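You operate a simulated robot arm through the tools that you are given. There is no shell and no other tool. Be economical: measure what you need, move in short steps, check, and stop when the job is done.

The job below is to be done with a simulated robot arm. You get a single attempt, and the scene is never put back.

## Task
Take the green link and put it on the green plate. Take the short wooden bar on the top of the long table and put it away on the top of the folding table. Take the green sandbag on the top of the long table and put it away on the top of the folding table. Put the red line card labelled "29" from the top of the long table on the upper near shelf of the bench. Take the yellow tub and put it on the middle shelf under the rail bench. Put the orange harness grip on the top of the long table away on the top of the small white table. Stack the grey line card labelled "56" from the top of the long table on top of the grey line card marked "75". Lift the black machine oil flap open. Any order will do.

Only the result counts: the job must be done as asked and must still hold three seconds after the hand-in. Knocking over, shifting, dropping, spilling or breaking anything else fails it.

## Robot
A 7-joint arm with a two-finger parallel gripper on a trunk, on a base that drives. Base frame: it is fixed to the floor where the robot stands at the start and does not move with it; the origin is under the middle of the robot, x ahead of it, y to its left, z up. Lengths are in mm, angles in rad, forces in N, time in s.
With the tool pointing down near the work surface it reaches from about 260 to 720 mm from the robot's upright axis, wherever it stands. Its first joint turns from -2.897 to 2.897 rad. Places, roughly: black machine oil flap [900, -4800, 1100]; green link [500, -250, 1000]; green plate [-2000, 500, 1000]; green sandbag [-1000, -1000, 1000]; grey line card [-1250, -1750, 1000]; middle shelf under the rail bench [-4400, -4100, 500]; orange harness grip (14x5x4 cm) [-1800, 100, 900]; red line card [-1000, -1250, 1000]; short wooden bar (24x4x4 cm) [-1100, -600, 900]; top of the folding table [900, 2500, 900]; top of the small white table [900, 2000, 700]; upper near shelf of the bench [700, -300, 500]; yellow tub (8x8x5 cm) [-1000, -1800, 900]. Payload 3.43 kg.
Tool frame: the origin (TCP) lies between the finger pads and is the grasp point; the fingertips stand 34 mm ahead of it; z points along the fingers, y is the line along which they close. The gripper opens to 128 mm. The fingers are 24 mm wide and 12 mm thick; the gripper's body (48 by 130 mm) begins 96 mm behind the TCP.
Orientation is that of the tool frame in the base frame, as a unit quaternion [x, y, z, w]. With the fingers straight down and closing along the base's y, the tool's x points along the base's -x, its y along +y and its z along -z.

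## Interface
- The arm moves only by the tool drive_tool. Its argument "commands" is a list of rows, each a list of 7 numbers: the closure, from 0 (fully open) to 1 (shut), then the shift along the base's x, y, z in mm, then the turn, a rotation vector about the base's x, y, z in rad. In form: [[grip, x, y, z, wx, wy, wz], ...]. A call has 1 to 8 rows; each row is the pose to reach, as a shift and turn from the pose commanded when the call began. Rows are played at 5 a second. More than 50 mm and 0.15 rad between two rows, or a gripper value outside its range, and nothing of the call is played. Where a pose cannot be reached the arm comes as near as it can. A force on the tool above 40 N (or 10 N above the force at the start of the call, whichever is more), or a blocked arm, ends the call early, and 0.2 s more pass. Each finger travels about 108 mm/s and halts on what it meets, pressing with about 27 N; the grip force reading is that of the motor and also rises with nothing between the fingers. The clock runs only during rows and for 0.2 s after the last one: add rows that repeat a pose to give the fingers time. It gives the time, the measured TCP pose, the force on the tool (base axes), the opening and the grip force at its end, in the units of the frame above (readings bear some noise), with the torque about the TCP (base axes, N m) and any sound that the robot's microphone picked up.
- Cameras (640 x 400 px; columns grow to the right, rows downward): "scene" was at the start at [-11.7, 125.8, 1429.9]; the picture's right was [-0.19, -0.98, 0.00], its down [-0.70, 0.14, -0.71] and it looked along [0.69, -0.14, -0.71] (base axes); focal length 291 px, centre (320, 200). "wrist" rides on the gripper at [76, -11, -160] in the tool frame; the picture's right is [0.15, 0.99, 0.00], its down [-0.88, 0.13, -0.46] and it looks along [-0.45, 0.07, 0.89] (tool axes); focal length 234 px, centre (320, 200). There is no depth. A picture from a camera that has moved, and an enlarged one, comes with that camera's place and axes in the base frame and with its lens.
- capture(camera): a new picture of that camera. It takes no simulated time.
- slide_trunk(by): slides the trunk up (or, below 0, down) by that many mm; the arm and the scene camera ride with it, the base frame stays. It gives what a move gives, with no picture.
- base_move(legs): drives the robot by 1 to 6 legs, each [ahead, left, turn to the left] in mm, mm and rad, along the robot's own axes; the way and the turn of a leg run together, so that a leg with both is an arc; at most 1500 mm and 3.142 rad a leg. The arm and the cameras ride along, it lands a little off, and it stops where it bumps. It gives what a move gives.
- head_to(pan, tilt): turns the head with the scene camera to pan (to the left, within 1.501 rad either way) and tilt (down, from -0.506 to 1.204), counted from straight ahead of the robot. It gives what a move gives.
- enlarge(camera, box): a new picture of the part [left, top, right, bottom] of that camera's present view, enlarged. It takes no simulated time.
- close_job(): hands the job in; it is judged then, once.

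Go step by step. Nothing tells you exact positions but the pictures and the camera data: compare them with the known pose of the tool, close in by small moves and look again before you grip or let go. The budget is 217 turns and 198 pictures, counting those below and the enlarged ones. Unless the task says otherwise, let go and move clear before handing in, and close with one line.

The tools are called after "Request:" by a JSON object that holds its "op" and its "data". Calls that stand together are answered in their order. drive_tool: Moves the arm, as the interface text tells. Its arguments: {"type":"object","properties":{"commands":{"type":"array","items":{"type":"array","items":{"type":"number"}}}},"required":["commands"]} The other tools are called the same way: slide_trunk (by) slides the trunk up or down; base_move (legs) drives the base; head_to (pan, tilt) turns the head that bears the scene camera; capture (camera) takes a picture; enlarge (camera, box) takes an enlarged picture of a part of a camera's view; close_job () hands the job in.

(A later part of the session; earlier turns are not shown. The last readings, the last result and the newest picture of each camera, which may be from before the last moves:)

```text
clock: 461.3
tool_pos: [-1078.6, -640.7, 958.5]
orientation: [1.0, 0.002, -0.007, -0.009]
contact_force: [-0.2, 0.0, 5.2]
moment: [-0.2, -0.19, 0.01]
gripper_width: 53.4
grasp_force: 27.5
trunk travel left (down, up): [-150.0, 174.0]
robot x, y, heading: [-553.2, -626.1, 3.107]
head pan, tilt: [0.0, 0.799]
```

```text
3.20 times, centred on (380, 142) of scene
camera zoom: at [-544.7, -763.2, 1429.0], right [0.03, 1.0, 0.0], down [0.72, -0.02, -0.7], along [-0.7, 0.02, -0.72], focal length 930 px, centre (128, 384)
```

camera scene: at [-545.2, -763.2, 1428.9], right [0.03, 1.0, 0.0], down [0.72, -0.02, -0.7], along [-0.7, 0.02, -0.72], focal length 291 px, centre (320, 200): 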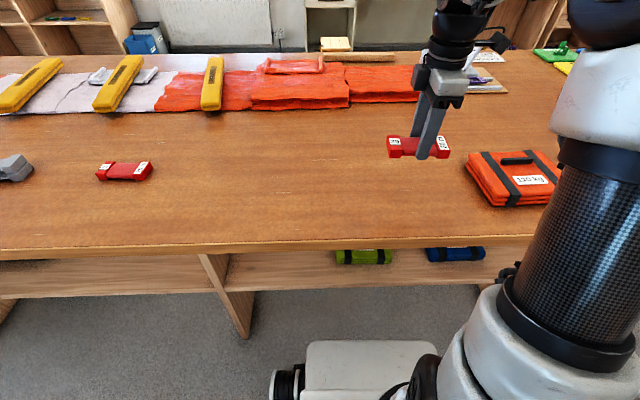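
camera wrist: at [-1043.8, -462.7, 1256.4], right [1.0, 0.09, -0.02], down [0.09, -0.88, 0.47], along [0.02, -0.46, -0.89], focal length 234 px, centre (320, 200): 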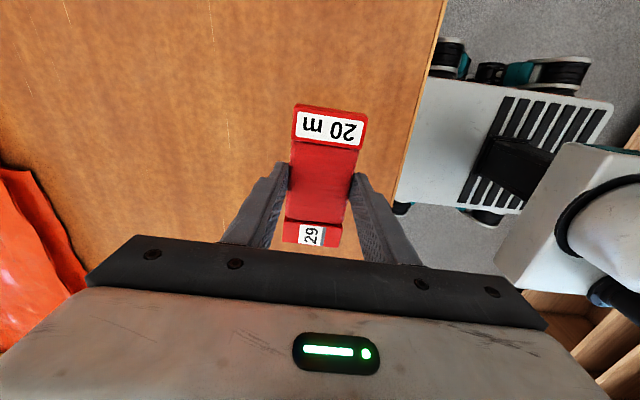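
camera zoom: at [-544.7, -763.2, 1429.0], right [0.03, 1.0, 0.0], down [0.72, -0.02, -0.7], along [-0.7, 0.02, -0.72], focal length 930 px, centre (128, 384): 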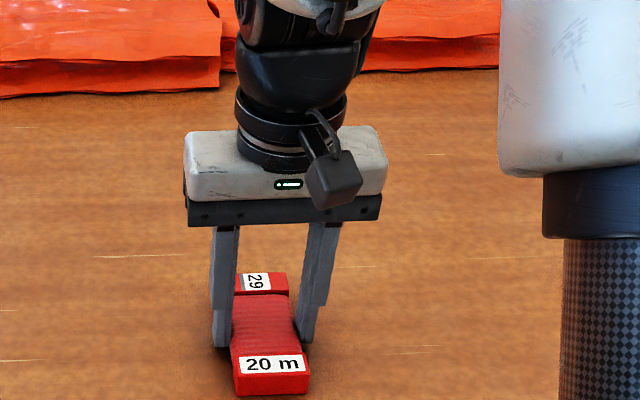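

Card is on the table. Releasing, lifting, then tilting the tool 45° forward.

Request:
{"op": "drive_tool", "data": {"commands": [[0.8, 0, 0, 0, 0, 0, 0], [0.45, 0, 0, 0, 0, 0, 0], [0.4, 0, 0, 0, 0, 0, 0], [0.4, 0, 0, 40, 0, 0, 0], [0.4, 0, 0, 80, 0, 0, 0], [0.4, 0, 0, 110, 0, 0, 0]]}}

Request:
{"op": "drive_tool", "data": {"commands": [[0.4, 5, 0, 0, 0, 0.13, 0], [0.4, 10, 0, 0, 0, 0.26, 0], [0.4, 18, 0, 0, 0, 0.39, 0], [0.4, 18, 0, 0, 0, 0.52, 0], [0.4, 18, 0, 0, 0, 0.65, 0], [0.4, 18, 0, 0, 0, 0.785, 0], [0.4, 18, 0, 0, 0, 0.785, 0]]}}

Request:
{"op": "capture", "data": {"camera": "scene"}}

Request:
{"op": "capture", "data": {"camera": "wrist"}}

```text
clock: 462.7
tool_pos: [-1079.2, -639.2, 1067.5]
orientation: [1.0, 0.002, -0.006, -0.009]
contact_force: [0.1, -1.2, 0.8]
moment: [0.0, -0.02, 0.02]
gripper_width: 77.0
grasp_force: 0.0
trunk travel left (down, up): [-150.0, 174.0]
robot x, y, heading: [-550.5, -620.2, 3.104]
head pan, tilt: [0.0, 0.799]
```

```text
clock: 464.3
tool_pos: [-1060.4, -639.0, 1066.7]
orientation: [0.921, -0.002, -0.389, -0.009]
contact_force: [-0.2, 0.1, 0.4]
moment: [-0.03, 0.0, 0.02]
gripper_width: 76.8
grasp_force: 0.0
out of reach, approached as far as the arm can: row 6
trunk travel left (down, up): [-150.0, 174.0]
robot x, y, heading: [-549.8, -623.6, 3.105]
head pan, tilt: [0.0, 0.799]
```

```text
96 pictures are left
camera scene: at [-545.2, -763.2, 1428.9], right [0.03, 1.0, 0.0], down [0.72, -0.02, -0.7], along [-0.7, 0.02, -0.72], focal length 291 px, centre (320, 200)
```

scene: 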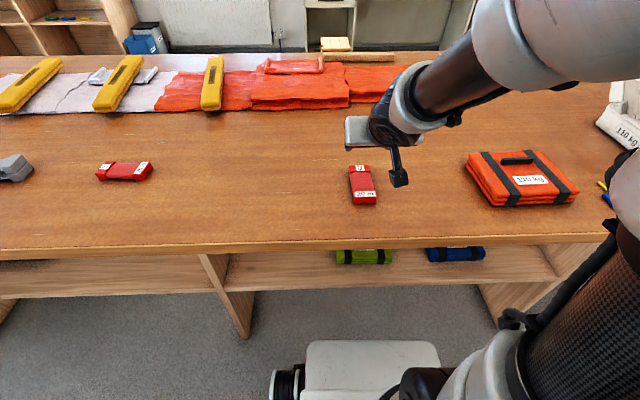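

```text
95 pictures are left
camera wrist: at [-894.2, -630.0, 1123.3], right [0.09, -0.99, -0.12], down [-0.29, -0.14, 0.95], along [-0.95, -0.05, -0.3], focal length 234 px, centre (320, 200)
```

wrist: 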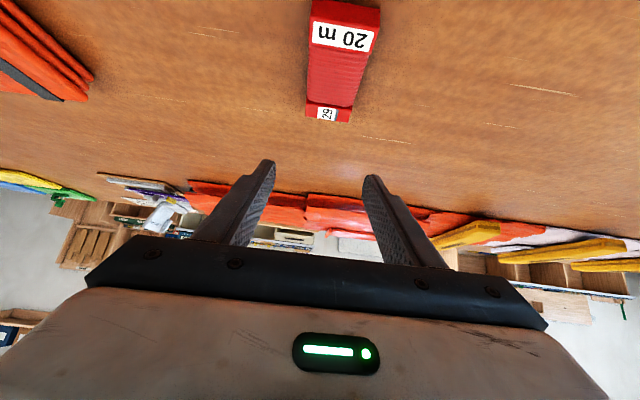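

The 45° tilt is reached. Descending over the card with the fingers astride it.

Request:
{"op": "drive_tool", "data": {"commands": [[0.4, 0, -1, -40, 0, 0, 0], [0.4, 0, -1, -75, 0, 0, 0], [0.4, 0, -1, -95, 0, 0, 0], [0.4, 0, -1, -106, 0, 0, 0], [0.4, 0, -1, -106, 0, 0, 0]]}}

Request:
{"op": "enlarge", "data": {"camera": "scene", "box": [300, 100, 460, 240]}}

Request:
{"op": "capture", "data": {"camera": "wrist"}}

```text
clock: 465.5
tool_pos: [-1061.1, -640.9, 961.0]
orientation: [0.921, -0.001, -0.39, -0.008]
contact_force: [-0.6, 0.2, 0.0]
moment: [-0.01, 0.0, 0.01]
gripper_width: 76.8
grasp_force: 0.0
out of reach, approached as far as the arm can: row 1
trunk travel left (down, up): [-150.0, 174.0]
robot x, y, heading: [-549.5, -623.4, 3.105]
head pan, tilt: [0.0, 0.799]
```

```text
2.86 times, centred on (380, 170) of scene
camera zoom: at [-545.2, -763.2, 1428.9], right [0.03, 1.0, 0.0], down [0.72, -0.02, -0.7], along [-0.7, 0.02, -0.72], focal length 830 px, centre (149, 286)
```

zoom: 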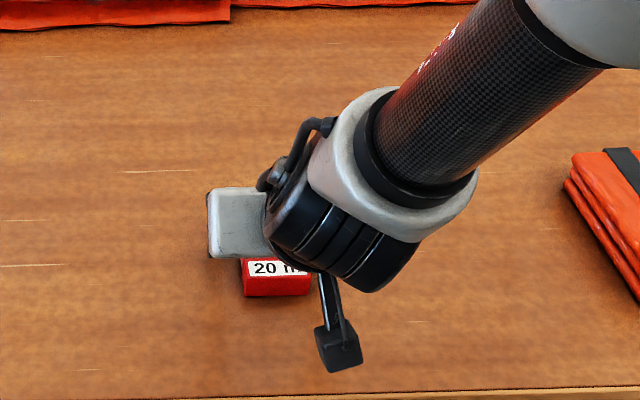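

```text
93 pictures are left
camera wrist: at [-894.0, -631.7, 1017.8], right [0.09, -0.99, -0.12], down [-0.29, -0.14, 0.95], along [-0.95, -0.05, -0.3], focal length 234 px, centre (320, 200)
```

wrist: 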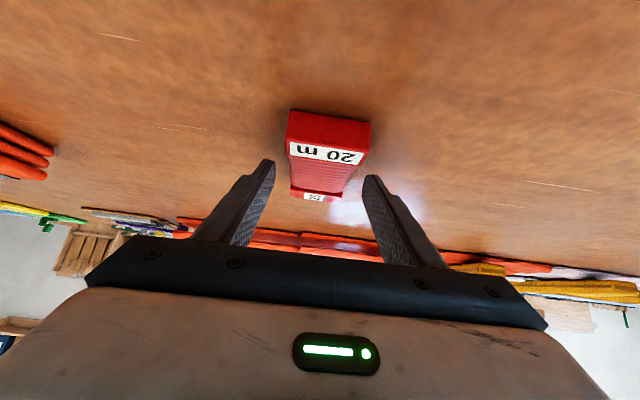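

Request:
{"op": "drive_tool", "data": {"commands": [[0.4, 0, 0, -5, 0, 0, 0], [0.6, 0, 0, -5, 0, 0, 0], [0.8, 0, 0, -5, 0, 0, 0], [1, 0, 0, -5, 0, 0, 0], [1, 0, 0, -5, 0, 0, 0]]}}

Request:
{"op": "drive_tool", "data": {"commands": [[1, 0, 0, 20, 0, 0, 0], [1, 0, 0, 60, 0, 0, 0], [1, 0, 0, 100, 0, 0, 0]]}}

Request:
{"op": "capture", "data": {"camera": "wrist"}}

Request:
{"op": "capture", "data": {"camera": "scene"}}

```text
clock: 466.7
tool_pos: [-1062.3, -641.0, 956.5]
orientation: [0.921, -0.002, -0.389, -0.01]
contact_force: [0.8, -0.7, 0.1]
moment: [-0.04, 0.07, 0.02]
gripper_width: 52.9
grasp_force: 26.8
trunk travel left (down, up): [-150.0, 174.0]
robot x, y, heading: [-549.1, -624.6, 3.108]
head pan, tilt: [0.0, 0.799]
```

```text
clock: 467.5
tool_pos: [-1062.6, -638.6, 1050.6]
orientation: [0.921, 0.0, -0.389, -0.01]
contact_force: [0.8, -0.1, -0.3]
moment: [0.0, 0.0, -0.03]
gripper_width: 52.9
grasp_force: 26.8
out of reach, approached as far as the arm can: row 3
trunk travel left (down, up): [-150.0, 174.0]
robot x, y, heading: [-550.6, -625.6, 3.105]
head pan, tilt: [0.0, 0.799]
```

```text
92 pictures are left
camera wrist: at [-894.2, -629.4, 1108.0], right [0.09, -0.99, -0.12], down [-0.29, -0.14, 0.95], along [-0.95, -0.05, -0.3], focal length 234 px, centre (320, 200)
```

wrist: 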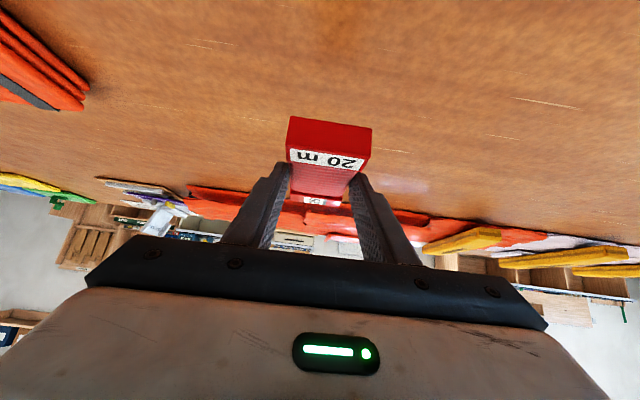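

```text
91 pictures are left
camera scene: at [-545.4, -763.1, 1428.9], right [0.03, 1.0, 0.0], down [0.72, -0.02, -0.7], along [-0.7, 0.02, -0.72], focal length 291 px, centre (320, 200)
```

scene: 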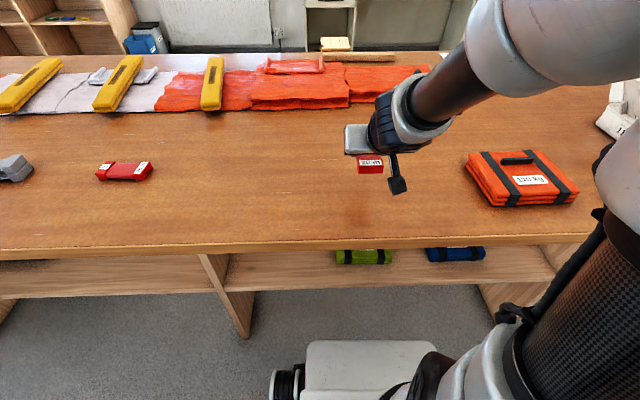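

Card is held flat with a tilted tool. Driving to the front of the bench shelf.

Request:
{"op": "base_move", "data": {"legs": [[-310, 0, 0], [0, -300, 0], [0, 0, 3.14], [0, 0, 0.037]]}}

Request:
{"op": "slide_trunk", "data": {"by": -150}}

Request:
{"op": "head_to", "data": {"pan": 0.0, "tilt": 0.75}}

Request:
{"op": "capture", "data": {"camera": "scene"}}

```text
clock: 480.6
tool_pos: [285.2, -310.1, 1050.3]
orientation: [-0.008, 0.922, -0.005, 0.387]
contact_force: [-0.5, 0.4, -0.6]
moment: [0.03, 0.05, 0.02]
gripper_width: 53.0
grasp_force: 26.9
trunk travel left (down, up): [-150.0, 174.0]
robot x, y, heading: [-231.6, -338.3, -0.015]
head pan, tilt: [0.0, 0.799]
```

```text
clock: 482.3
tool_pos: [285.2, -311.0, 899.6]
orientation: [-0.006, 0.921, -0.007, 0.389]
contact_force: [0.1, -0.3, -0.6]
moment: [-0.03, 0.0, 0.02]
gripper_width: 52.9
grasp_force: 27.0
trunk travel left (down, up): [0.0, 324.0]
robot x, y, heading: [-225.6, -336.8, -0.013]
head pan, tilt: [0.0, 0.799]
```

```text
clock: 482.9
tool_pos: [285.3, -310.4, 900.8]
orientation: [-0.008, 0.922, -0.006, 0.387]
contact_force: [-0.5, 0.4, -1.0]
moment: [0.01, 0.02, 0.0]
gripper_width: 52.8
grasp_force: 27.8
trunk travel left (down, up): [0.0, 324.0]
robot x, y, heading: [-229.3, -336.3, -0.016]
head pan, tilt: [0.0, 0.75]
```

```text
90 pictures are left
camera scene: at [-234.5, -193.6, 1282.9], right [-0.01, -1.0, 0.0], down [-0.68, 0.01, -0.73], along [0.73, -0.01, -0.68], focal length 291 px, centre (320, 200)
```

scene: 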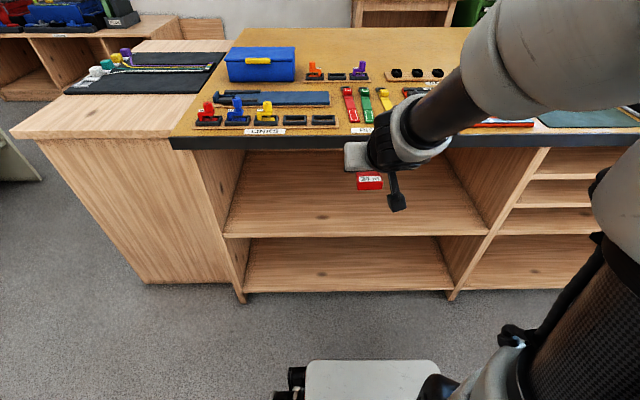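

Lowering the arm to shelf height in the clear space in front of the bench.

Request:
{"op": "drive_tool", "data": {"commands": [[1, 0, 0, -45, 0, 0, 0], [1, 0, 0, -90, 0, 0, 0], [1, 0, 0, -135, 0, 0, 0], [1, 0, 0, -180, 0, 0, 0], [1, 0, 0, -225, 0, 0, 0], [1, 0, 0, -270, 0, 0, 0], [1, 0, 0, -310, 0, 0, 0], [1, 0, 0, -310, 0, 0, 0]]}}

Request:
{"op": "capture", "data": {"camera": "scene"}}

Request:
{"op": "capture", "data": {"camera": "wrist"}}

```text
clock: 484.7
tool_pos: [286.0, -311.4, 591.3]
orientation: [-0.007, 0.922, -0.007, 0.388]
contact_force: [-0.7, 0.3, -0.4]
moment: [-0.02, 0.02, 0.03]
gripper_width: 53.0
grasp_force: 27.4
trunk travel left (down, up): [0.0, 324.0]
robot x, y, heading: [-226.4, -334.5, -0.015]
head pan, tilt: [0.0, 0.75]
```

```text
89 pictures are left
camera scene: at [-234.5, -193.6, 1282.9], right [-0.01, -1.0, 0.0], down [-0.68, 0.01, -0.73], along [0.73, -0.01, -0.68], focal length 291 px, centre (320, 200)
```

scene: 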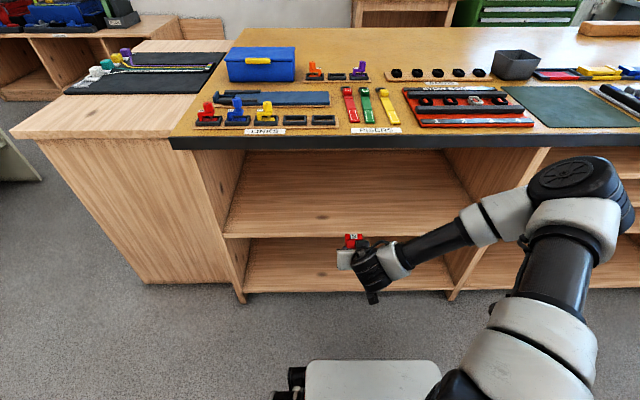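

```text
88 pictures are left
camera wrist: at [120.1, -320.9, 647.4], right [-0.11, 0.99, -0.12], down [0.29, 0.15, 0.95], along [0.95, 0.07, -0.3], focal length 234 px, centre (320, 200)
```

wrist: 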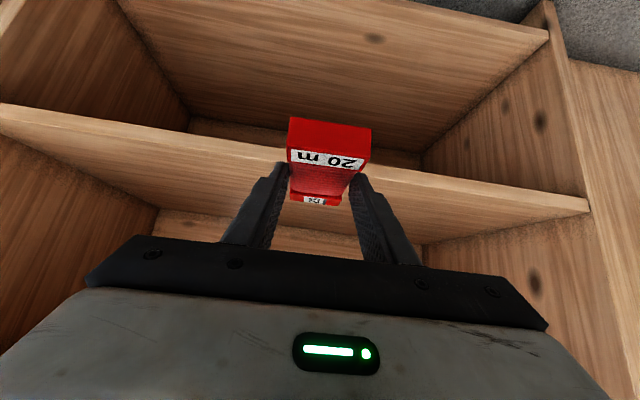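

Card bottom is ≈554, shelf ≈485. I'll extend the arm forward (so the forearm leans back) before nudging the base in.

Request:
{"op": "drive_tool", "data": {"commands": [[1, 35, 0, 0, 0, 0, 0], [1, 70, 0, 0, 0, 0, 0], [1, 105, 0, 0, 0, 0, 0], [1, 130, 0, 0, 0, 0, 0], [1, 130, 0, 0, 0, 0, 0]]}}

Request:
{"op": "capture", "data": {"camera": "scene"}}

Request:
{"op": "capture", "data": {"camera": "wrist"}}

```text
clock: 485.9
tool_pos: [416.9, -311.2, 591.4]
orientation: [-0.007, 0.922, -0.006, 0.388]
contact_force: [-0.5, -0.2, -1.5]
moment: [0.01, 0.01, 0.02]
gripper_width: 53.0
grasp_force: 26.7
trunk travel left (down, up): [0.0, 324.0]
robot x, y, heading: [-227.5, -335.6, -0.016]
head pan, tilt: [0.0, 0.75]
```

```text
87 pictures are left
camera scene: at [-234.5, -193.6, 1282.9], right [-0.01, -1.0, 0.0], down [-0.68, 0.01, -0.73], along [0.73, -0.01, -0.68], focal length 291 px, centre (320, 200)
```

scene: 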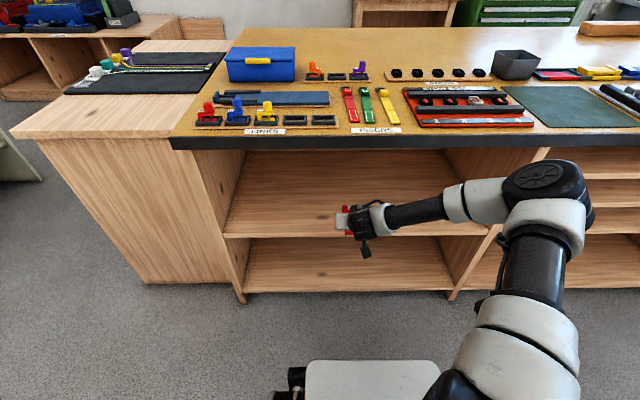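

```text
86 pictures are left
camera wrist: at [249.0, -322.1, 649.3], right [-0.11, 0.99, -0.12], down [0.29, 0.15, 0.95], along [0.95, 0.07, -0.3], focal length 234 px, centre (320, 200)
```

wrist: 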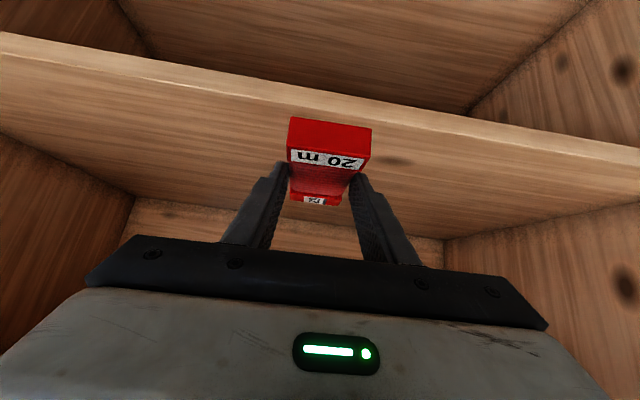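

Request:
{"op": "base_move", "data": {"legs": [[100, 0, 0]]}}

Request:
{"op": "capture", "data": {"camera": "scene"}}

Request:
{"op": "capture", "data": {"camera": "wrist"}}

```text
clock: 487.1
tool_pos: [516.7, -312.1, 591.4]
orientation: [-0.007, 0.922, -0.006, 0.387]
contact_force: [0.2, 0.4, -0.6]
moment: [-0.01, -0.03, -0.01]
gripper_width: 53.0
grasp_force: 27.0
trunk travel left (down, up): [0.0, 324.0]
robot x, y, heading: [-132.0, -334.8, -0.014]
head pan, tilt: [0.0, 0.75]
```

```text
85 pictures are left
camera scene: at [-134.1, -195.1, 1282.9], right [-0.01, -1.0, 0.0], down [-0.68, 0.01, -0.73], along [0.73, -0.01, -0.68], focal length 291 px, centre (320, 200)
```

scene: 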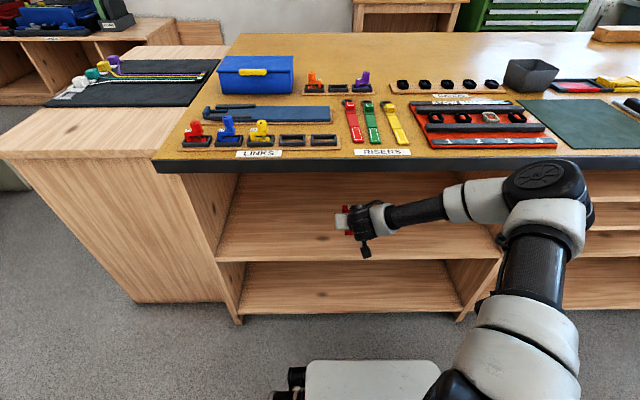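

```text
84 pictures are left
camera wrist: at [349.2, -323.7, 649.4], right [-0.11, 0.99, -0.12], down [0.29, 0.15, 0.95], along [0.95, 0.07, -0.3], focal length 234 px, centre (320, 200)
```

wrist: 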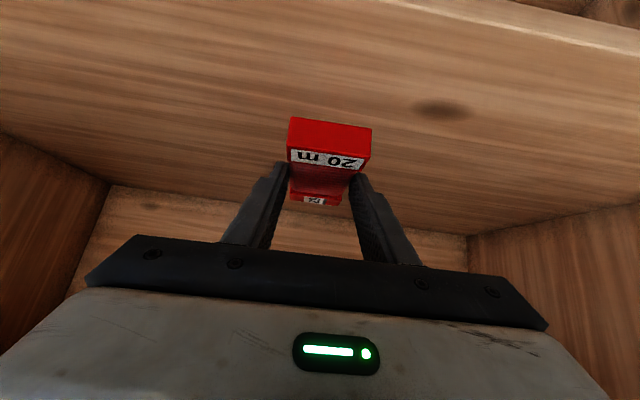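

Request:
{"op": "drive_tool", "data": {"commands": [[1, 0, 0, -20, 0, 0, 0], [1, 0, 0, -32, 0, 0, 0], [1, 0, 0, -38, 0, 0, 0], [1, 0, 0, -44, 0, 0, 0], [1, 0, 0, -50, 0, 0, 0], [1, 0, 0, -55, 0, 0, 0], [1, 0, 0, -60, 0, 0, 0], [1, 0, 0, -65, 0, 0, 0]]}}

Request:
{"op": "capture", "data": {"camera": "scene"}}

Request:
{"op": "capture", "data": {"camera": "wrist"}}

```text
clock: 488.9
tool_pos: [517.3, -312.9, 532.1]
orientation: [-0.007, 0.92, -0.007, 0.393]
contact_force: [-5.9, -2.8, 38.7]
moment: [0.68, -0.03, 0.23]
gripper_width: 53.3
grasp_force: 26.8
trunk travel left (down, up): [0.0, 324.0]
robot x, y, heading: [-127.8, -337.0, -0.011]
head pan, tilt: [0.0, 0.75]
```

```text
83 pictures are left
camera scene: at [-137.0, -195.4, 1283.6], right [-0.01, -1.0, 0.0], down [-0.68, 0.01, -0.73], along [0.73, -0.01, -0.68], focal length 291 px, centre (320, 200)
```

scene: 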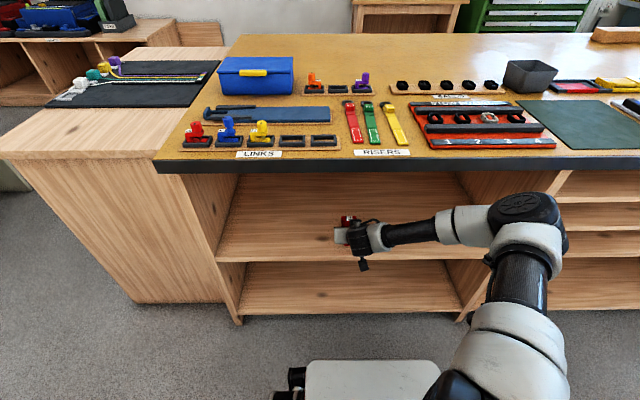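

```text
82 pictures are left
camera wrist: at [350.2, -324.0, 588.0], right [-0.11, 0.99, -0.12], down [0.28, 0.15, 0.95], along [0.95, 0.07, -0.29], focal length 234 px, centre (320, 200)
```

wrist: 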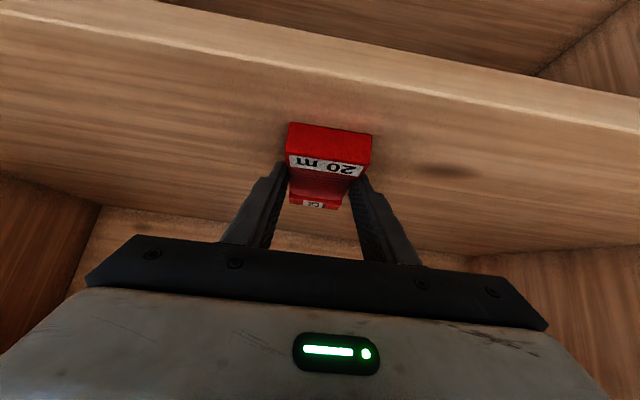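

Card rests on the shelf. Releasing and retracting along the tool axis, then backing the base out.

Request:
{"op": "drive_tool", "data": {"commands": [[0.9, 0, 0, 4, 0, 0, 0], [0.5, 0, 0, 5, 0, 0, 0], [0.4, 0, 0, 5, 0, 0, 0], [0.4, 0, 0, 5, 0, 0, 0], [0.4, -25, 0, 29, 0, 0, 0], [0.4, -55, 0, 55, 0, 0, 0], [0.4, -85, 0, 75, 0, 0, 0]]}}

Request:
{"op": "capture", "data": {"camera": "wrist"}}

Request:
{"op": "base_move", "data": {"legs": [[-200, 0, 0]]}}

Request:
{"op": "enlarge", "data": {"camera": "scene", "box": [200, 120, 440, 300]}}

```text
clock: 490.5
tool_pos: [429.4, -312.6, 601.7]
orientation: [-0.007, 0.922, -0.005, 0.388]
contact_force: [-0.2, -0.5, 0.0]
moment: [-0.01, -0.01, 0.02]
gripper_width: 76.7
grasp_force: 0.2
trunk travel left (down, up): [0.0, 324.0]
robot x, y, heading: [-128.7, -337.4, -0.011]
head pan, tilt: [0.0, 0.75]
```

```text
81 pictures are left
camera wrist: at [262.4, -323.2, 659.3], right [-0.11, 0.99, -0.12], down [0.29, 0.15, 0.95], along [0.95, 0.07, -0.3], focal length 234 px, centre (320, 200)
```

wrist: 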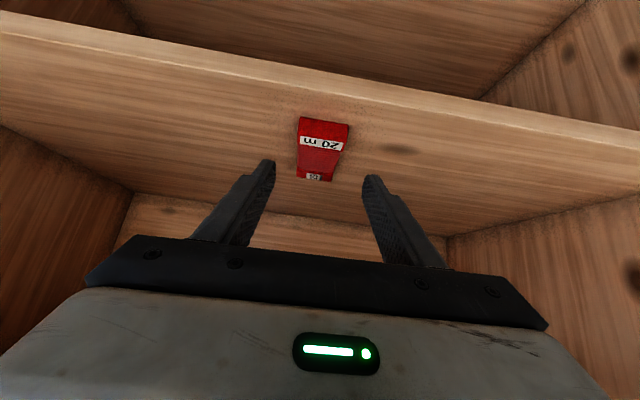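

```text
clock: 492.1
tool_pos: [229.2, -308.8, 602.5]
orientation: [-0.008, 0.922, -0.006, 0.387]
contact_force: [-0.3, -0.1, 0.4]
moment: [0.03, 0.0, 0.0]
gripper_width: 76.9
grasp_force: 0.1
trunk travel left (down, up): [0.0, 324.0]
robot x, y, heading: [-329.2, -332.8, -0.012]
head pan, tilt: [0.0, 0.75]
```

```text
2.22 times, centred on (320, 210) of scene
camera zoom: at [-335.2, -192.4, 1282.9], right [-0.01, -1.0, 0.0], down [-0.68, 0.01, -0.73], along [0.73, -0.01, -0.68], focal length 646 px, centre (320, 178)
```

zoom: 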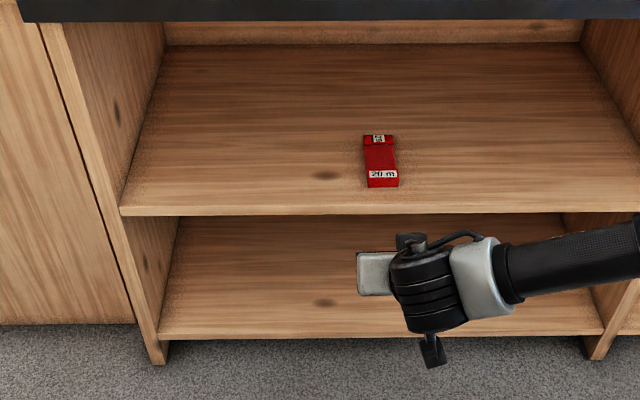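

Card 29 is on the upper near shelf. Now raising the arm (keeping the 45° tilt) and driving to the yellow tub.

Request:
{"op": "drive_tool", "data": {"commands": [[0.2, 0, 0, 45, 0, 0, 0], [0.1, 0, 0, 90, 0, 0, 0], [0, 0, 0, 135, 0, 0, 0], [0, 0, 0, 180, 0, 0, 0], [0, 0, 0, 225, 0, 0, 0], [0, 0, 0, 270, 0, 0, 0], [0, 0, 0, 310, 0, 0, 0]]}}

Request:
{"op": "slide_trunk", "data": {"by": 150}}

Request:
{"op": "base_move", "data": {"legs": [[0, 0, 3.14], [0, 1410, 0], [170, 0, 0]]}}

Request:
{"op": "capture", "data": {"camera": "scene"}}

Request:
{"op": "capture", "data": {"camera": "wrist"}}

```text
clock: 493.7
tool_pos: [230.0, -309.1, 912.5]
orientation: [-0.009, 0.922, -0.004, 0.388]
contact_force: [0.7, 0.2, 0.6]
moment: [-0.01, -0.03, 0.02]
gripper_width: 128.0
grasp_force: 0.0
trunk travel left (down, up): [0.0, 324.0]
robot x, y, heading: [-325.5, -332.9, -0.011]
head pan, tilt: [0.0, 0.75]
```

```text
clock: 495.4
tool_pos: [229.7, -307.8, 1062.2]
orientation: [-0.009, 0.922, -0.004, 0.387]
contact_force: [1.2, -0.5, 0.2]
moment: [-0.03, 0.02, 0.01]
gripper_width: 128.1
grasp_force: 0.1
trunk travel left (down, up): [-150.0, 174.0]
robot x, y, heading: [-328.2, -334.1, -0.015]
head pan, tilt: [0.0, 0.75]
```

```text
clock: 517.5
tool_pos: [-1189.4, -1694.5, 1061.8]
orientation: [0.921, -0.029, -0.388, -0.022]
contact_force: [0.9, 0.7, 0.1]
moment: [0.0, 0.02, 0.02]
gripper_width: 127.9
grasp_force: 0.1
trunk travel left (down, up): [-150.0, 174.0]
robot x, y, heading: [-635.4, -1713.4, 3.041]
head pan, tilt: [0.0, 0.75]
```

```text
79 pictures are left
camera scene: at [-639.1, -1853.0, 1432.9], right [0.09, 1.0, 0.0], down [0.68, -0.06, -0.73], along [-0.73, 0.07, -0.68], focal length 291 px, centre (320, 200)
```

scene: 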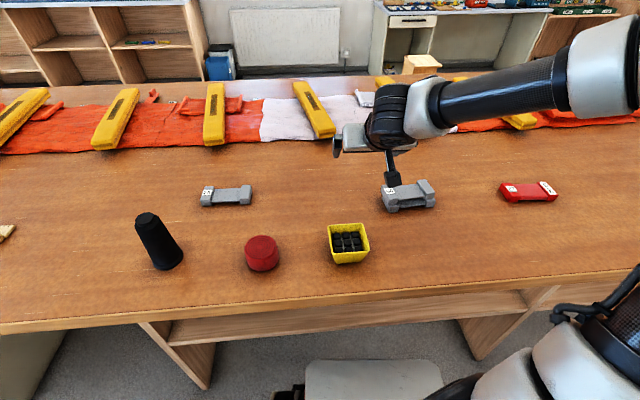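

```text
78 pictures are left
camera wrist: at [-1022.3, -1695.1, 1119.3], right [0.03, -0.99, -0.12], down [-0.3, -0.13, 0.95], along [-0.95, 0.01, -0.3], focal length 234 px, centre (320, 200)
```

wrist: 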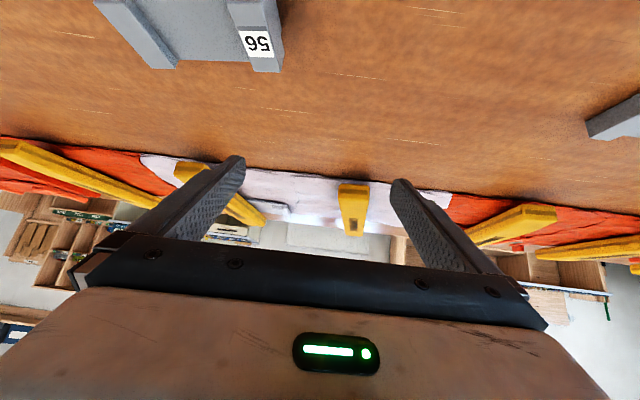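

Request:
{"op": "base_move", "data": {"legs": [[-150, 45, 0.1]]}}

Request:
{"op": "enlarge", "data": {"camera": "scene", "box": [270, 150, 430, 250]}}

Request:
{"op": "capture", "data": {"camera": "wrist"}}

```text
clock: 518.9
tool_pos: [-1042.5, -1799.5, 1061.7]
orientation: [0.922, 0.016, -0.387, -0.002]
contact_force: [-0.5, 0.1, 0.2]
moment: [0.0, -0.01, -0.01]
gripper_width: 127.9
grasp_force: 0.1
trunk travel left (down, up): [-150.0, 174.0]
robot x, y, heading: [-486.4, -1763.4, -3.138]
head pan, tilt: [0.0, 0.75]
```

```text
4.00 times, centred on (350, 200) of scene
camera zoom: at [-477.8, -1903.7, 1432.9], right [-0.01, 1.0, 0.0], down [0.68, 0.0, -0.73], along [-0.73, 0.0, -0.68], focal length 1163 px, centre (200, 200)
```

zoom: 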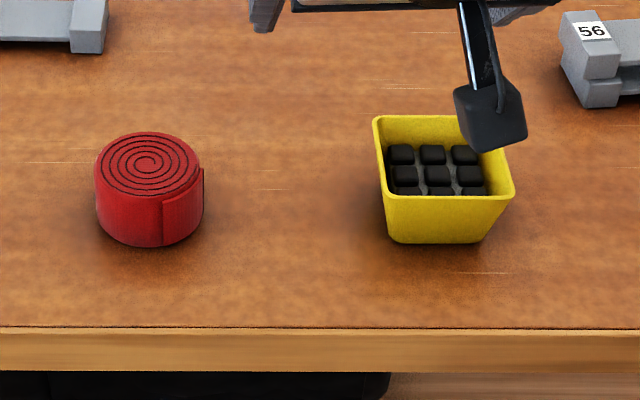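

```text
76 pictures are left
camera wrist: at [-874.7, -1784.8, 1119.3], right [0.13, -0.98, -0.12], down [-0.29, -0.15, 0.95], along [-0.95, -0.09, -0.3], focal length 234 px, centre (320, 200)
```

wrist: 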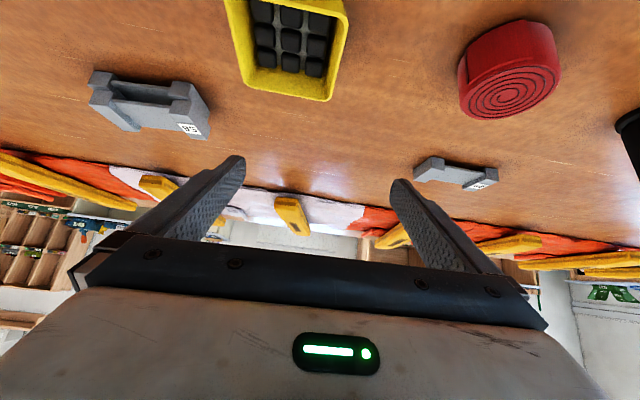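

Tub rim is centred at about [-1018, -1755, 970], ~75 mm wide. Positioning above with fingers fully open.

Request:
{"op": "drive_tool", "data": {"commands": [[0, 10, 22, 0, 0, 0, 0], [0, 21, 44, 0, 0, 0, 0], [0, 21, 44, -30, 0, 0, 0], [0, 21, 44, -55, 0, 0, 0], [0, 21, 44, -55, 0, 0, 0]]}}

Request:
{"op": "enlarge", "data": {"camera": "scene", "box": [270, 130, 450, 250]}}

Request:
{"op": "capture", "data": {"camera": "wrist"}}

```text
clock: 520.1
tool_pos: [-1019.0, -1755.8, 1004.9]
orientation: [0.922, 0.017, -0.387, -0.001]
contact_force: [-1.0, -0.4, -0.6]
moment: [-0.02, -0.03, -0.02]
gripper_width: 128.0
grasp_force: 0.1
trunk travel left (down, up): [-150.0, 174.0]
robot x, y, heading: [-485.2, -1763.5, -3.135]
head pan, tilt: [0.0, 0.75]
```

```text
3.33 times, centred on (360, 190) of scene
camera zoom: at [-477.8, -1903.7, 1432.9], right [-0.01, 1.0, 0.0], down [0.68, 0.0, -0.73], along [-0.73, 0.0, -0.68], focal length 969 px, centre (187, 233)
```

zoom: 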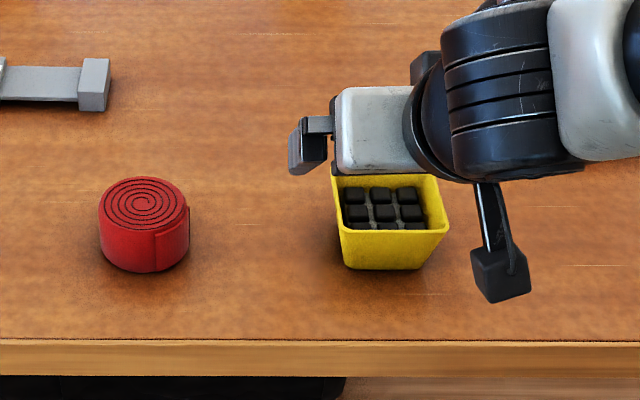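

```text
74 pictures are left
camera wrist: at [-852.3, -1740.9, 1063.1], right [0.13, -0.98, -0.12], down [-0.29, -0.15, 0.95], along [-0.95, -0.09, -0.3], focal length 234 px, centre (320, 200)
```

wrist: 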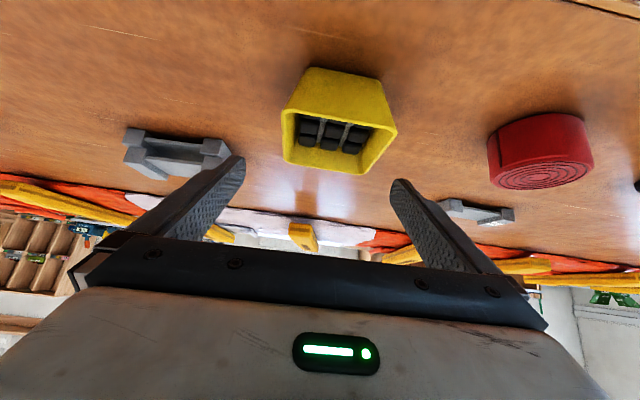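

Request:
{"op": "drive_tool", "data": {"commands": [[0, -2, -2, -20, 0, 0, 0], [0, -2, -2, -38, 0, 0, 0], [0, -2, -2, -38, 0, 0, 0]]}}

Request:
{"op": "capture", "data": {"camera": "wrist"}}

```text
clock: 520.9
tool_pos: [-1023.1, -1759.1, 969.3]
orientation: [0.922, 0.016, -0.388, -0.003]
contact_force: [0.3, -0.7, 0.7]
moment: [-0.01, 0.03, 0.0]
gripper_width: 128.0
grasp_force: 0.0
trunk travel left (down, up): [-150.0, 174.0]
robot x, y, heading: [-481.8, -1768.6, -3.134]
head pan, tilt: [0.0, 0.75]
```

```text
73 pictures are left
camera wrist: at [-855.5, -1742.6, 1025.8], right [0.13, -0.98, -0.12], down [-0.29, -0.15, 0.95], along [-0.95, -0.09, -0.3], focal length 234 px, centre (320, 200)
```

wrist: 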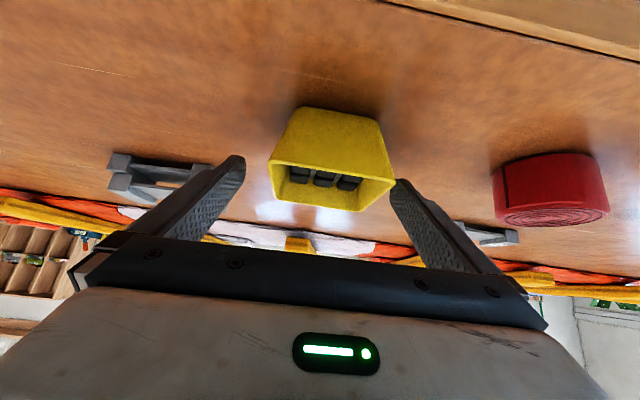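

Centred. Closing gently on the rim and lifting.

Request:
{"op": "drive_tool", "data": {"commands": [[0.2, 0, 0, 0, 0, 0, 0], [0.35, 0, 0, 0, 0, 0, 0], [0.5, 0, 0, 0, 0, 0, 0], [0.8, 0, 0, 0, 0, 0, 0], [1, 0, 0, 0, 0, 0, 0], [1, 0, 0, 0, 0, 0, 0]]}}

Request:
{"op": "drive_tool", "data": {"commands": [[1, 0, 0, 10, 0, 0, 0], [1, 0, 0, 20, 0, 0, 0], [1, 0, 0, 40, 0, 0, 0], [1, 0, 0, 60, 0, 0, 0]]}}

Request:
{"op": "capture", "data": {"camera": "wrist"}}

Request:
{"op": "enlarge", "data": {"camera": "scene", "box": [270, 110, 450, 230]}}

```text
clock: 522.3
tool_pos: [-1023.6, -1758.2, 968.3]
orientation: [0.922, 0.017, -0.388, -0.002]
contact_force: [0.3, -0.4, -0.1]
moment: [0.01, -0.03, -0.02]
gripper_width: 77.5
grasp_force: 26.9
trunk travel left (down, up): [-150.0, 174.0]
robot x, y, heading: [-480.2, -1761.4, -3.137]
head pan, tilt: [0.0, 0.75]
```

```text
clock: 523.3
tool_pos: [-1021.4, -1758.9, 1030.3]
orientation: [0.922, 0.016, -0.388, -0.002]
contact_force: [0.1, -0.2, -0.8]
moment: [0.04, 0.02, 0.0]
gripper_width: 77.2
grasp_force: 26.8
trunk travel left (down, up): [-150.0, 174.0]
robot x, y, heading: [-487.0, -1766.1, -3.138]
head pan, tilt: [0.0, 0.75]
```

```text
72 pictures are left
camera wrist: at [-854.6, -1743.4, 1086.9], right [0.13, -0.98, -0.12], down [-0.29, -0.15, 0.95], along [-0.95, -0.09, -0.3], focal length 234 px, centre (320, 200)
```

wrist: 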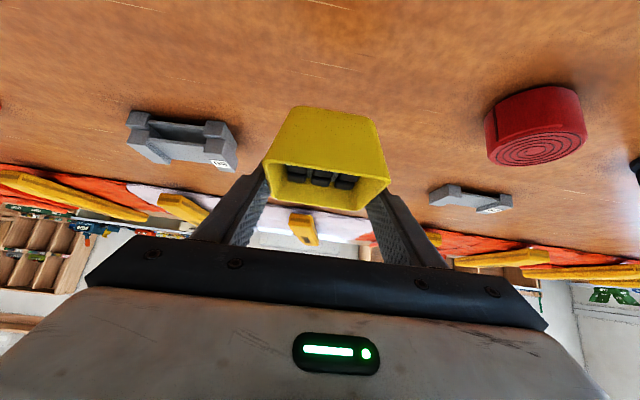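

```text
3.33 times, centred on (360, 170) of scene
camera zoom: at [-477.9, -1903.7, 1432.9], right [-0.01, 1.0, 0.0], down [0.68, 0.0, -0.73], along [-0.73, 0.0, -0.68], focal length 969 px, centre (187, 300)
```

zoom: 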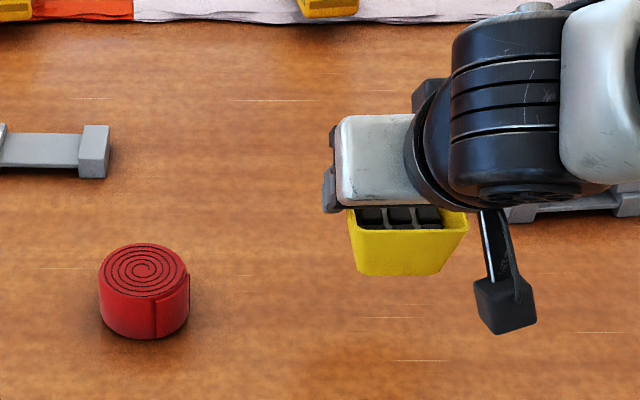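

Tub held level with cubes inside. Raising a little, backing off, and turning south to scout the way to the rail bench.

Request:
{"op": "drive_tool", "data": {"commands": [[1, 10, 0, 25, 0, 0, 0], [1, 20, 0, 50, 0, 0, 0], [1, 20, 0, 50, 0, 0, 0]]}}

Request:
{"op": "base_move", "data": {"legs": [[-250, 0, 0], [0, 0, 1.57], [900, 0, 0]]}}

Request:
{"op": "head_to", "data": {"pan": -0.5, "tilt": 0.35}}

Request:
{"op": "capture", "data": {"camera": "scene"}}

Request:
{"op": "head_to", "data": {"pan": 0.4, "tilt": 0.35}}

Request:
{"op": "capture", "data": {"camera": "scene"}}

```text
clock: 524.1
tool_pos: [-1003.0, -1758.2, 1077.5]
orientation: [0.922, 0.017, -0.388, -0.002]
contact_force: [0.2, -0.3, -2.0]
moment: [-0.02, 0.03, -0.01]
gripper_width: 77.1
grasp_force: 27.0
trunk travel left (down, up): [-150.0, 174.0]
robot x, y, heading: [-487.7, -1761.8, -3.139]
head pan, tilt: [0.0, 0.75]
```

```text
clock: 534.2
tool_pos: [-238.0, -3179.8, 1079.2]
orientation: [0.642, 0.662, -0.275, 0.272]
contact_force: [-0.2, -0.9, -1.5]
moment: [0.0, -0.02, -0.02]
gripper_width: 76.9
grasp_force: 26.9
trunk travel left (down, up): [-150.0, 174.0]
robot x, y, heading: [-227.0, -2665.5, -1.571]
head pan, tilt: [0.0, 0.75]
```

```text
clock: 535.2
tool_pos: [-238.2, -3181.0, 1078.1]
orientation: [0.642, 0.662, -0.276, 0.272]
contact_force: [-0.5, 1.0, -1.1]
moment: [0.01, 0.0, 0.03]
gripper_width: 77.0
grasp_force: 26.6
trunk travel left (down, up): [-150.0, 174.0]
robot x, y, heading: [-229.4, -2664.1, -1.571]
head pan, tilt: [-0.499, 0.351]
```

```text
70 pictures are left
camera scene: at [-134.4, -2653.1, 1468.5], right [-0.88, 0.48, 0.0], down [0.16, 0.3, -0.94], along [-0.45, -0.82, -0.34], focal length 291 px, centre (320, 200)
```

scene: 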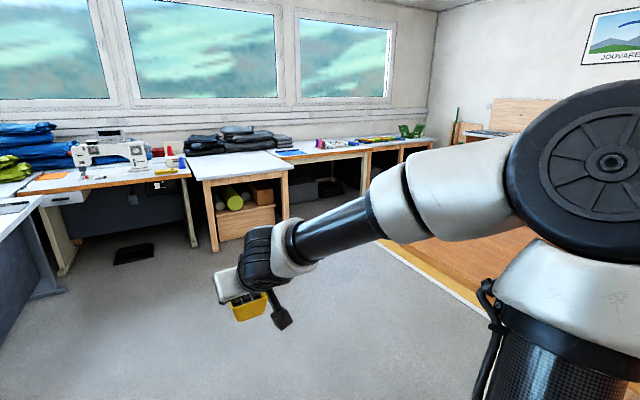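

```text
clock: 536.4
tool_pos: [-237.4, -3179.6, 1078.2]
orientation: [0.642, 0.662, -0.275, 0.272]
contact_force: [0.2, 0.7, -0.5]
moment: [-0.04, -0.01, -0.03]
gripper_width: 77.0
grasp_force: 26.6
trunk travel left (down, up): [-150.0, 174.0]
robot x, y, heading: [-228.8, -2661.7, -1.566]
head pan, tilt: [0.4, 0.351]
```

```text
69 pictures are left
camera scene: at [-53.8, -2657.1, 1468.5], right [-0.92, -0.39, 0.0], down [-0.13, 0.32, -0.94], along [0.37, -0.87, -0.34], focal length 291 px, centre (320, 200)
```

scene: 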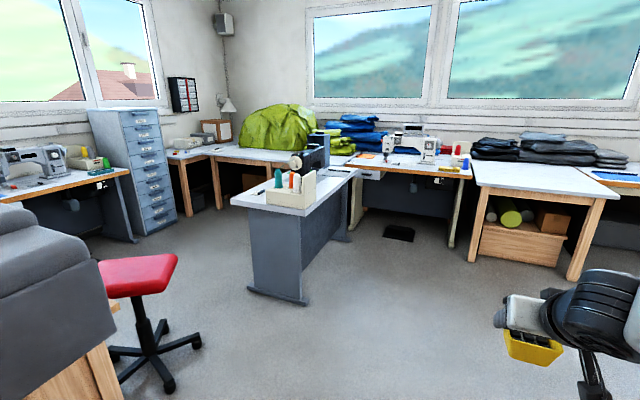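

Request:
{"op": "head_to", "data": {"pan": -1.1, "tilt": 0.4}}

Request:
{"op": "capture", "data": {"camera": "scene"}}

```text
clock: 538.0
tool_pos: [-237.9, -3181.7, 1079.2]
orientation: [0.642, 0.662, -0.276, 0.272]
contact_force: [0.6, 0.0, -0.6]
moment: [0.0, 0.04, -0.04]
gripper_width: 76.9
grasp_force: 26.5
trunk travel left (down, up): [-150.0, 174.0]
robot x, y, heading: [-230.2, -2660.1, -1.57]
head pan, tilt: [-1.1, 0.4]
```

```text
68 pictures are left
camera scene: at [-172.5, -2613.5, 1464.0], right [-0.46, 0.89, 0.0], down [0.35, 0.18, -0.92], along [-0.82, -0.42, -0.39], focal length 291 px, centre (320, 200)
```

scene: 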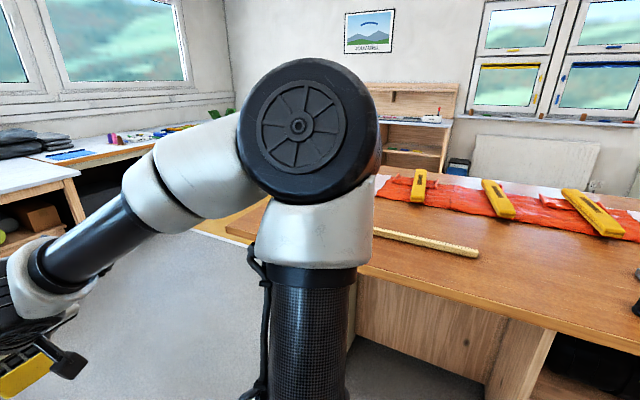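

The long table ends at y≈-3390 and the southern tables start at y≈-5400, so there's a wide aisle at y≈-4200. Driving that way west.

Request:
{"op": "base_move", "data": {"legs": [[1450, 0, 0], [0, 0, -1.57], [1500, 0, 0], [1000, 0, 0]]}}

Request:
{"op": "head_to", "data": {"pan": 0.0, "tilt": 0.45}}

Request:
{"op": "capture", "data": {"camera": "scene"}}

```text
clock: 560.9
tool_pos: [-3239.1, -4080.3, 1077.9]
orientation: [0.922, 0.016, -0.387, -0.002]
contact_force: [0.6, -0.7, -1.2]
moment: [0.01, 0.02, -0.01]
gripper_width: 76.9
grasp_force: 26.8
trunk travel left (down, up): [-150.0, 174.0]
robot x, y, heading: [-2719.8, -4087.3, -3.143]
head pan, tilt: [-1.1, 0.4]
```

```text
clock: 562.2
tool_pos: [-3239.1, -4079.9, 1077.8]
orientation: [0.922, 0.016, -0.387, -0.002]
contact_force: [0.6, 0.2, -2.2]
moment: [0.0, -0.01, 0.01]
gripper_width: 77.0
grasp_force: 27.6
trunk travel left (down, up): [-150.0, 174.0]
robot x, y, heading: [-2721.5, -4090.1, -3.138]
head pan, tilt: [0.0, 0.45]
```

```text
67 pictures are left
camera scene: at [-2724.5, -4227.3, 1459.3], right [0.0, 1.0, 0.0], down [0.44, 0.0, -0.9], along [-0.9, 0.0, -0.44], focal length 291 px, centre (320, 200)
```

scene: 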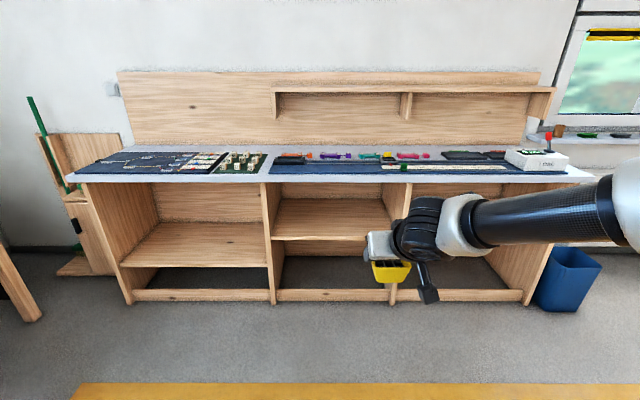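

The rail bench has three bays; the middle shelf is at z≈500, front x≈-4180, y≈-4510…-3850. Approaching, then lowering the arm in front of it.

Request:
{"op": "base_move", "data": {"legs": [[800, 95, 0]]}}

Request:
{"op": "slide_trunk", "data": {"by": -150}}

Request:
{"op": "drive_tool", "data": {"commands": [[1, 0, 0, -45, 0, 0, 0], [1, 0, 0, -90, 0, 0, 0], [1, 0, 0, -135, 0, 0, 0], [1, 0, 0, -180, 0, 0, 0], [1, 0, 0, -225, 0, 0, 0], [1, 0, 0, -270, 0, 0, 0], [1, 0, 0, -300, 0, 0, 0], [1, 0, 0, -300, 0, 0, 0]]}}

Request:
{"op": "head_to", "data": {"pan": 0.0, "tilt": 0.75}}

Request:
{"op": "capture", "data": {"camera": "scene"}}

Request:
{"op": "capture", "data": {"camera": "wrist"}}

```text
clock: 566.5
tool_pos: [-4034.3, -4178.1, 1078.4]
orientation: [0.922, 0.016, -0.388, -0.002]
contact_force: [0.0, -0.1, -1.2]
moment: [0.01, -0.02, 0.02]
gripper_width: 77.0
grasp_force: 27.3
trunk travel left (down, up): [-150.0, 174.0]
robot x, y, heading: [-3515.1, -4188.3, -3.138]
head pan, tilt: [0.0, 0.45]
```

```text
clock: 568.2
tool_pos: [-4033.9, -4179.5, 928.0]
orientation: [0.922, 0.016, -0.388, -0.003]
contact_force: [0.4, 0.1, -0.8]
moment: [-0.05, 0.02, -0.01]
gripper_width: 77.0
grasp_force: 27.4
trunk travel left (down, up): [0.0, 324.0]
robot x, y, heading: [-3515.2, -4184.9, -3.14]
head pan, tilt: [0.0, 0.45]
```

```text
clock: 570.0
tool_pos: [-4033.1, -4177.4, 626.1]
orientation: [0.921, 0.016, -0.389, -0.002]
contact_force: [0.0, 0.5, -1.6]
moment: [0.05, 0.06, 0.01]
gripper_width: 77.0
grasp_force: 27.0
trunk travel left (down, up): [0.0, 324.0]
robot x, y, heading: [-3516.5, -4190.0, -3.139]
head pan, tilt: [0.0, 0.45]
```

```text
clock: 570.8
tool_pos: [-4033.7, -4177.5, 625.6]
orientation: [0.922, 0.016, -0.388, -0.002]
contact_force: [0.8, -0.2, -0.7]
moment: [-0.01, 0.0, -0.04]
gripper_width: 76.9
grasp_force: 26.7
trunk travel left (down, up): [0.0, 324.0]
robot x, y, heading: [-3516.5, -4186.1, -3.135]
head pan, tilt: [0.0, 0.75]
```

```text
66 pictures are left
camera scene: at [-3510.1, -4324.3, 1283.0], right [0.0, 1.0, 0.0], down [0.68, 0.0, -0.73], along [-0.73, 0.0, -0.68], focal length 291 px, centre (320, 200)
```

scene: 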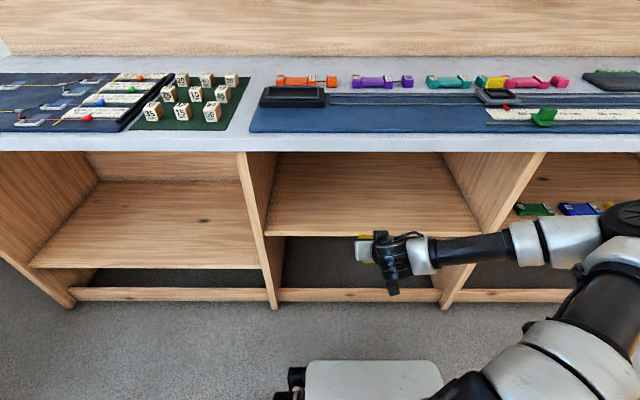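

```text
65 pictures are left
camera wrist: at [-3866.9, -4162.5, 683.8], right [0.13, -0.98, -0.12], down [-0.29, -0.15, 0.95], along [-0.95, -0.09, -0.3], focal length 234 px, centre (320, 200)
```

wrist: 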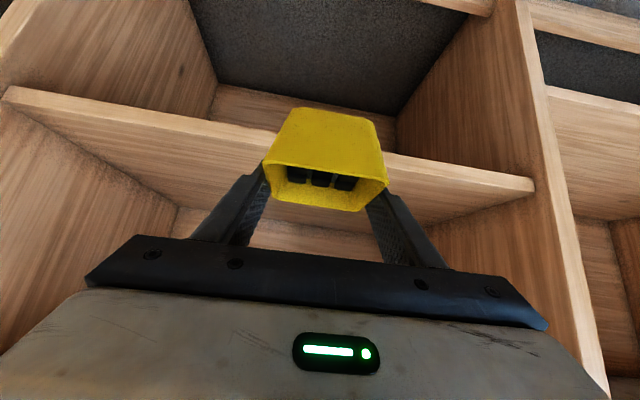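

Tub bottom is ≈577, shelf ≈493. Extending forward, then nudging the base in.

Request:
{"op": "drive_tool", "data": {"commands": [[1, -35, 0, 0, 0, 0, 0], [1, -70, 0, 0, 0, 0, 0], [1, -105, 0, 0, 0, 0, 0], [1, -130, 0, 0, 0, 0, 0], [1, -130, 0, 0, 0, 0, 0]]}}

Request:
{"op": "base_move", "data": {"legs": [[100, 0, 0]]}}

Request:
{"op": "capture", "data": {"camera": "scene"}}

Request:
{"op": "capture", "data": {"camera": "wrist"}}

```text
clock: 572.0
tool_pos: [-4164.5, -4175.9, 628.3]
orientation: [0.922, 0.017, -0.388, -0.001]
contact_force: [0.5, 0.8, -0.2]
moment: [0.03, -0.01, 0.0]
gripper_width: 76.8
grasp_force: 27.3
trunk travel left (down, up): [0.0, 324.0]
robot x, y, heading: [-3516.5, -4183.0, -3.139]
head pan, tilt: [0.0, 0.75]
```

```text
clock: 573.2
tool_pos: [-4263.6, -4175.4, 628.4]
orientation: [0.922, 0.015, -0.388, -0.003]
contact_force: [-0.6, 0.0, -0.7]
moment: [0.0, 0.0, 0.01]
gripper_width: 77.0
grasp_force: 26.9
trunk travel left (down, up): [0.0, 324.0]
robot x, y, heading: [-3610.3, -4188.5, -3.136]
head pan, tilt: [0.0, 0.75]
```

```text
64 pictures are left
camera scene: at [-3608.7, -4324.7, 1282.9], right [0.0, 1.0, 0.0], down [0.68, 0.0, -0.73], along [-0.73, 0.0, -0.68], focal length 291 px, centre (320, 200)
```

scene: 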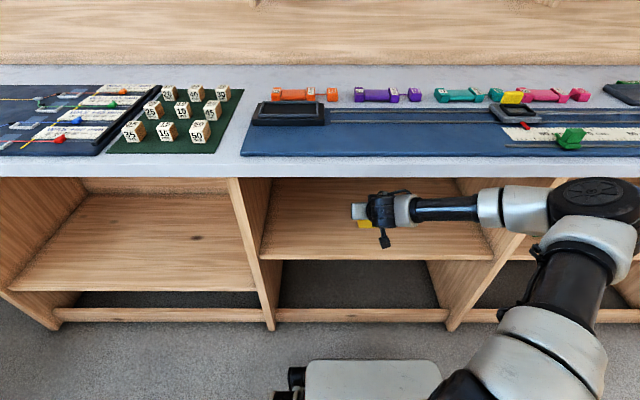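

```text
63 pictures are left
camera wrist: at [-4095.9, -4160.1, 685.3], right [0.13, -0.98, -0.12], down [-0.29, -0.15, 0.95], along [-0.95, -0.09, -0.3], focal length 234 px, centre (320, 200)
```

wrist: 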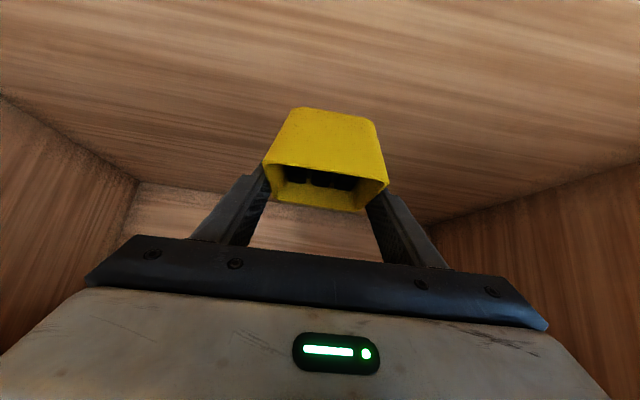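

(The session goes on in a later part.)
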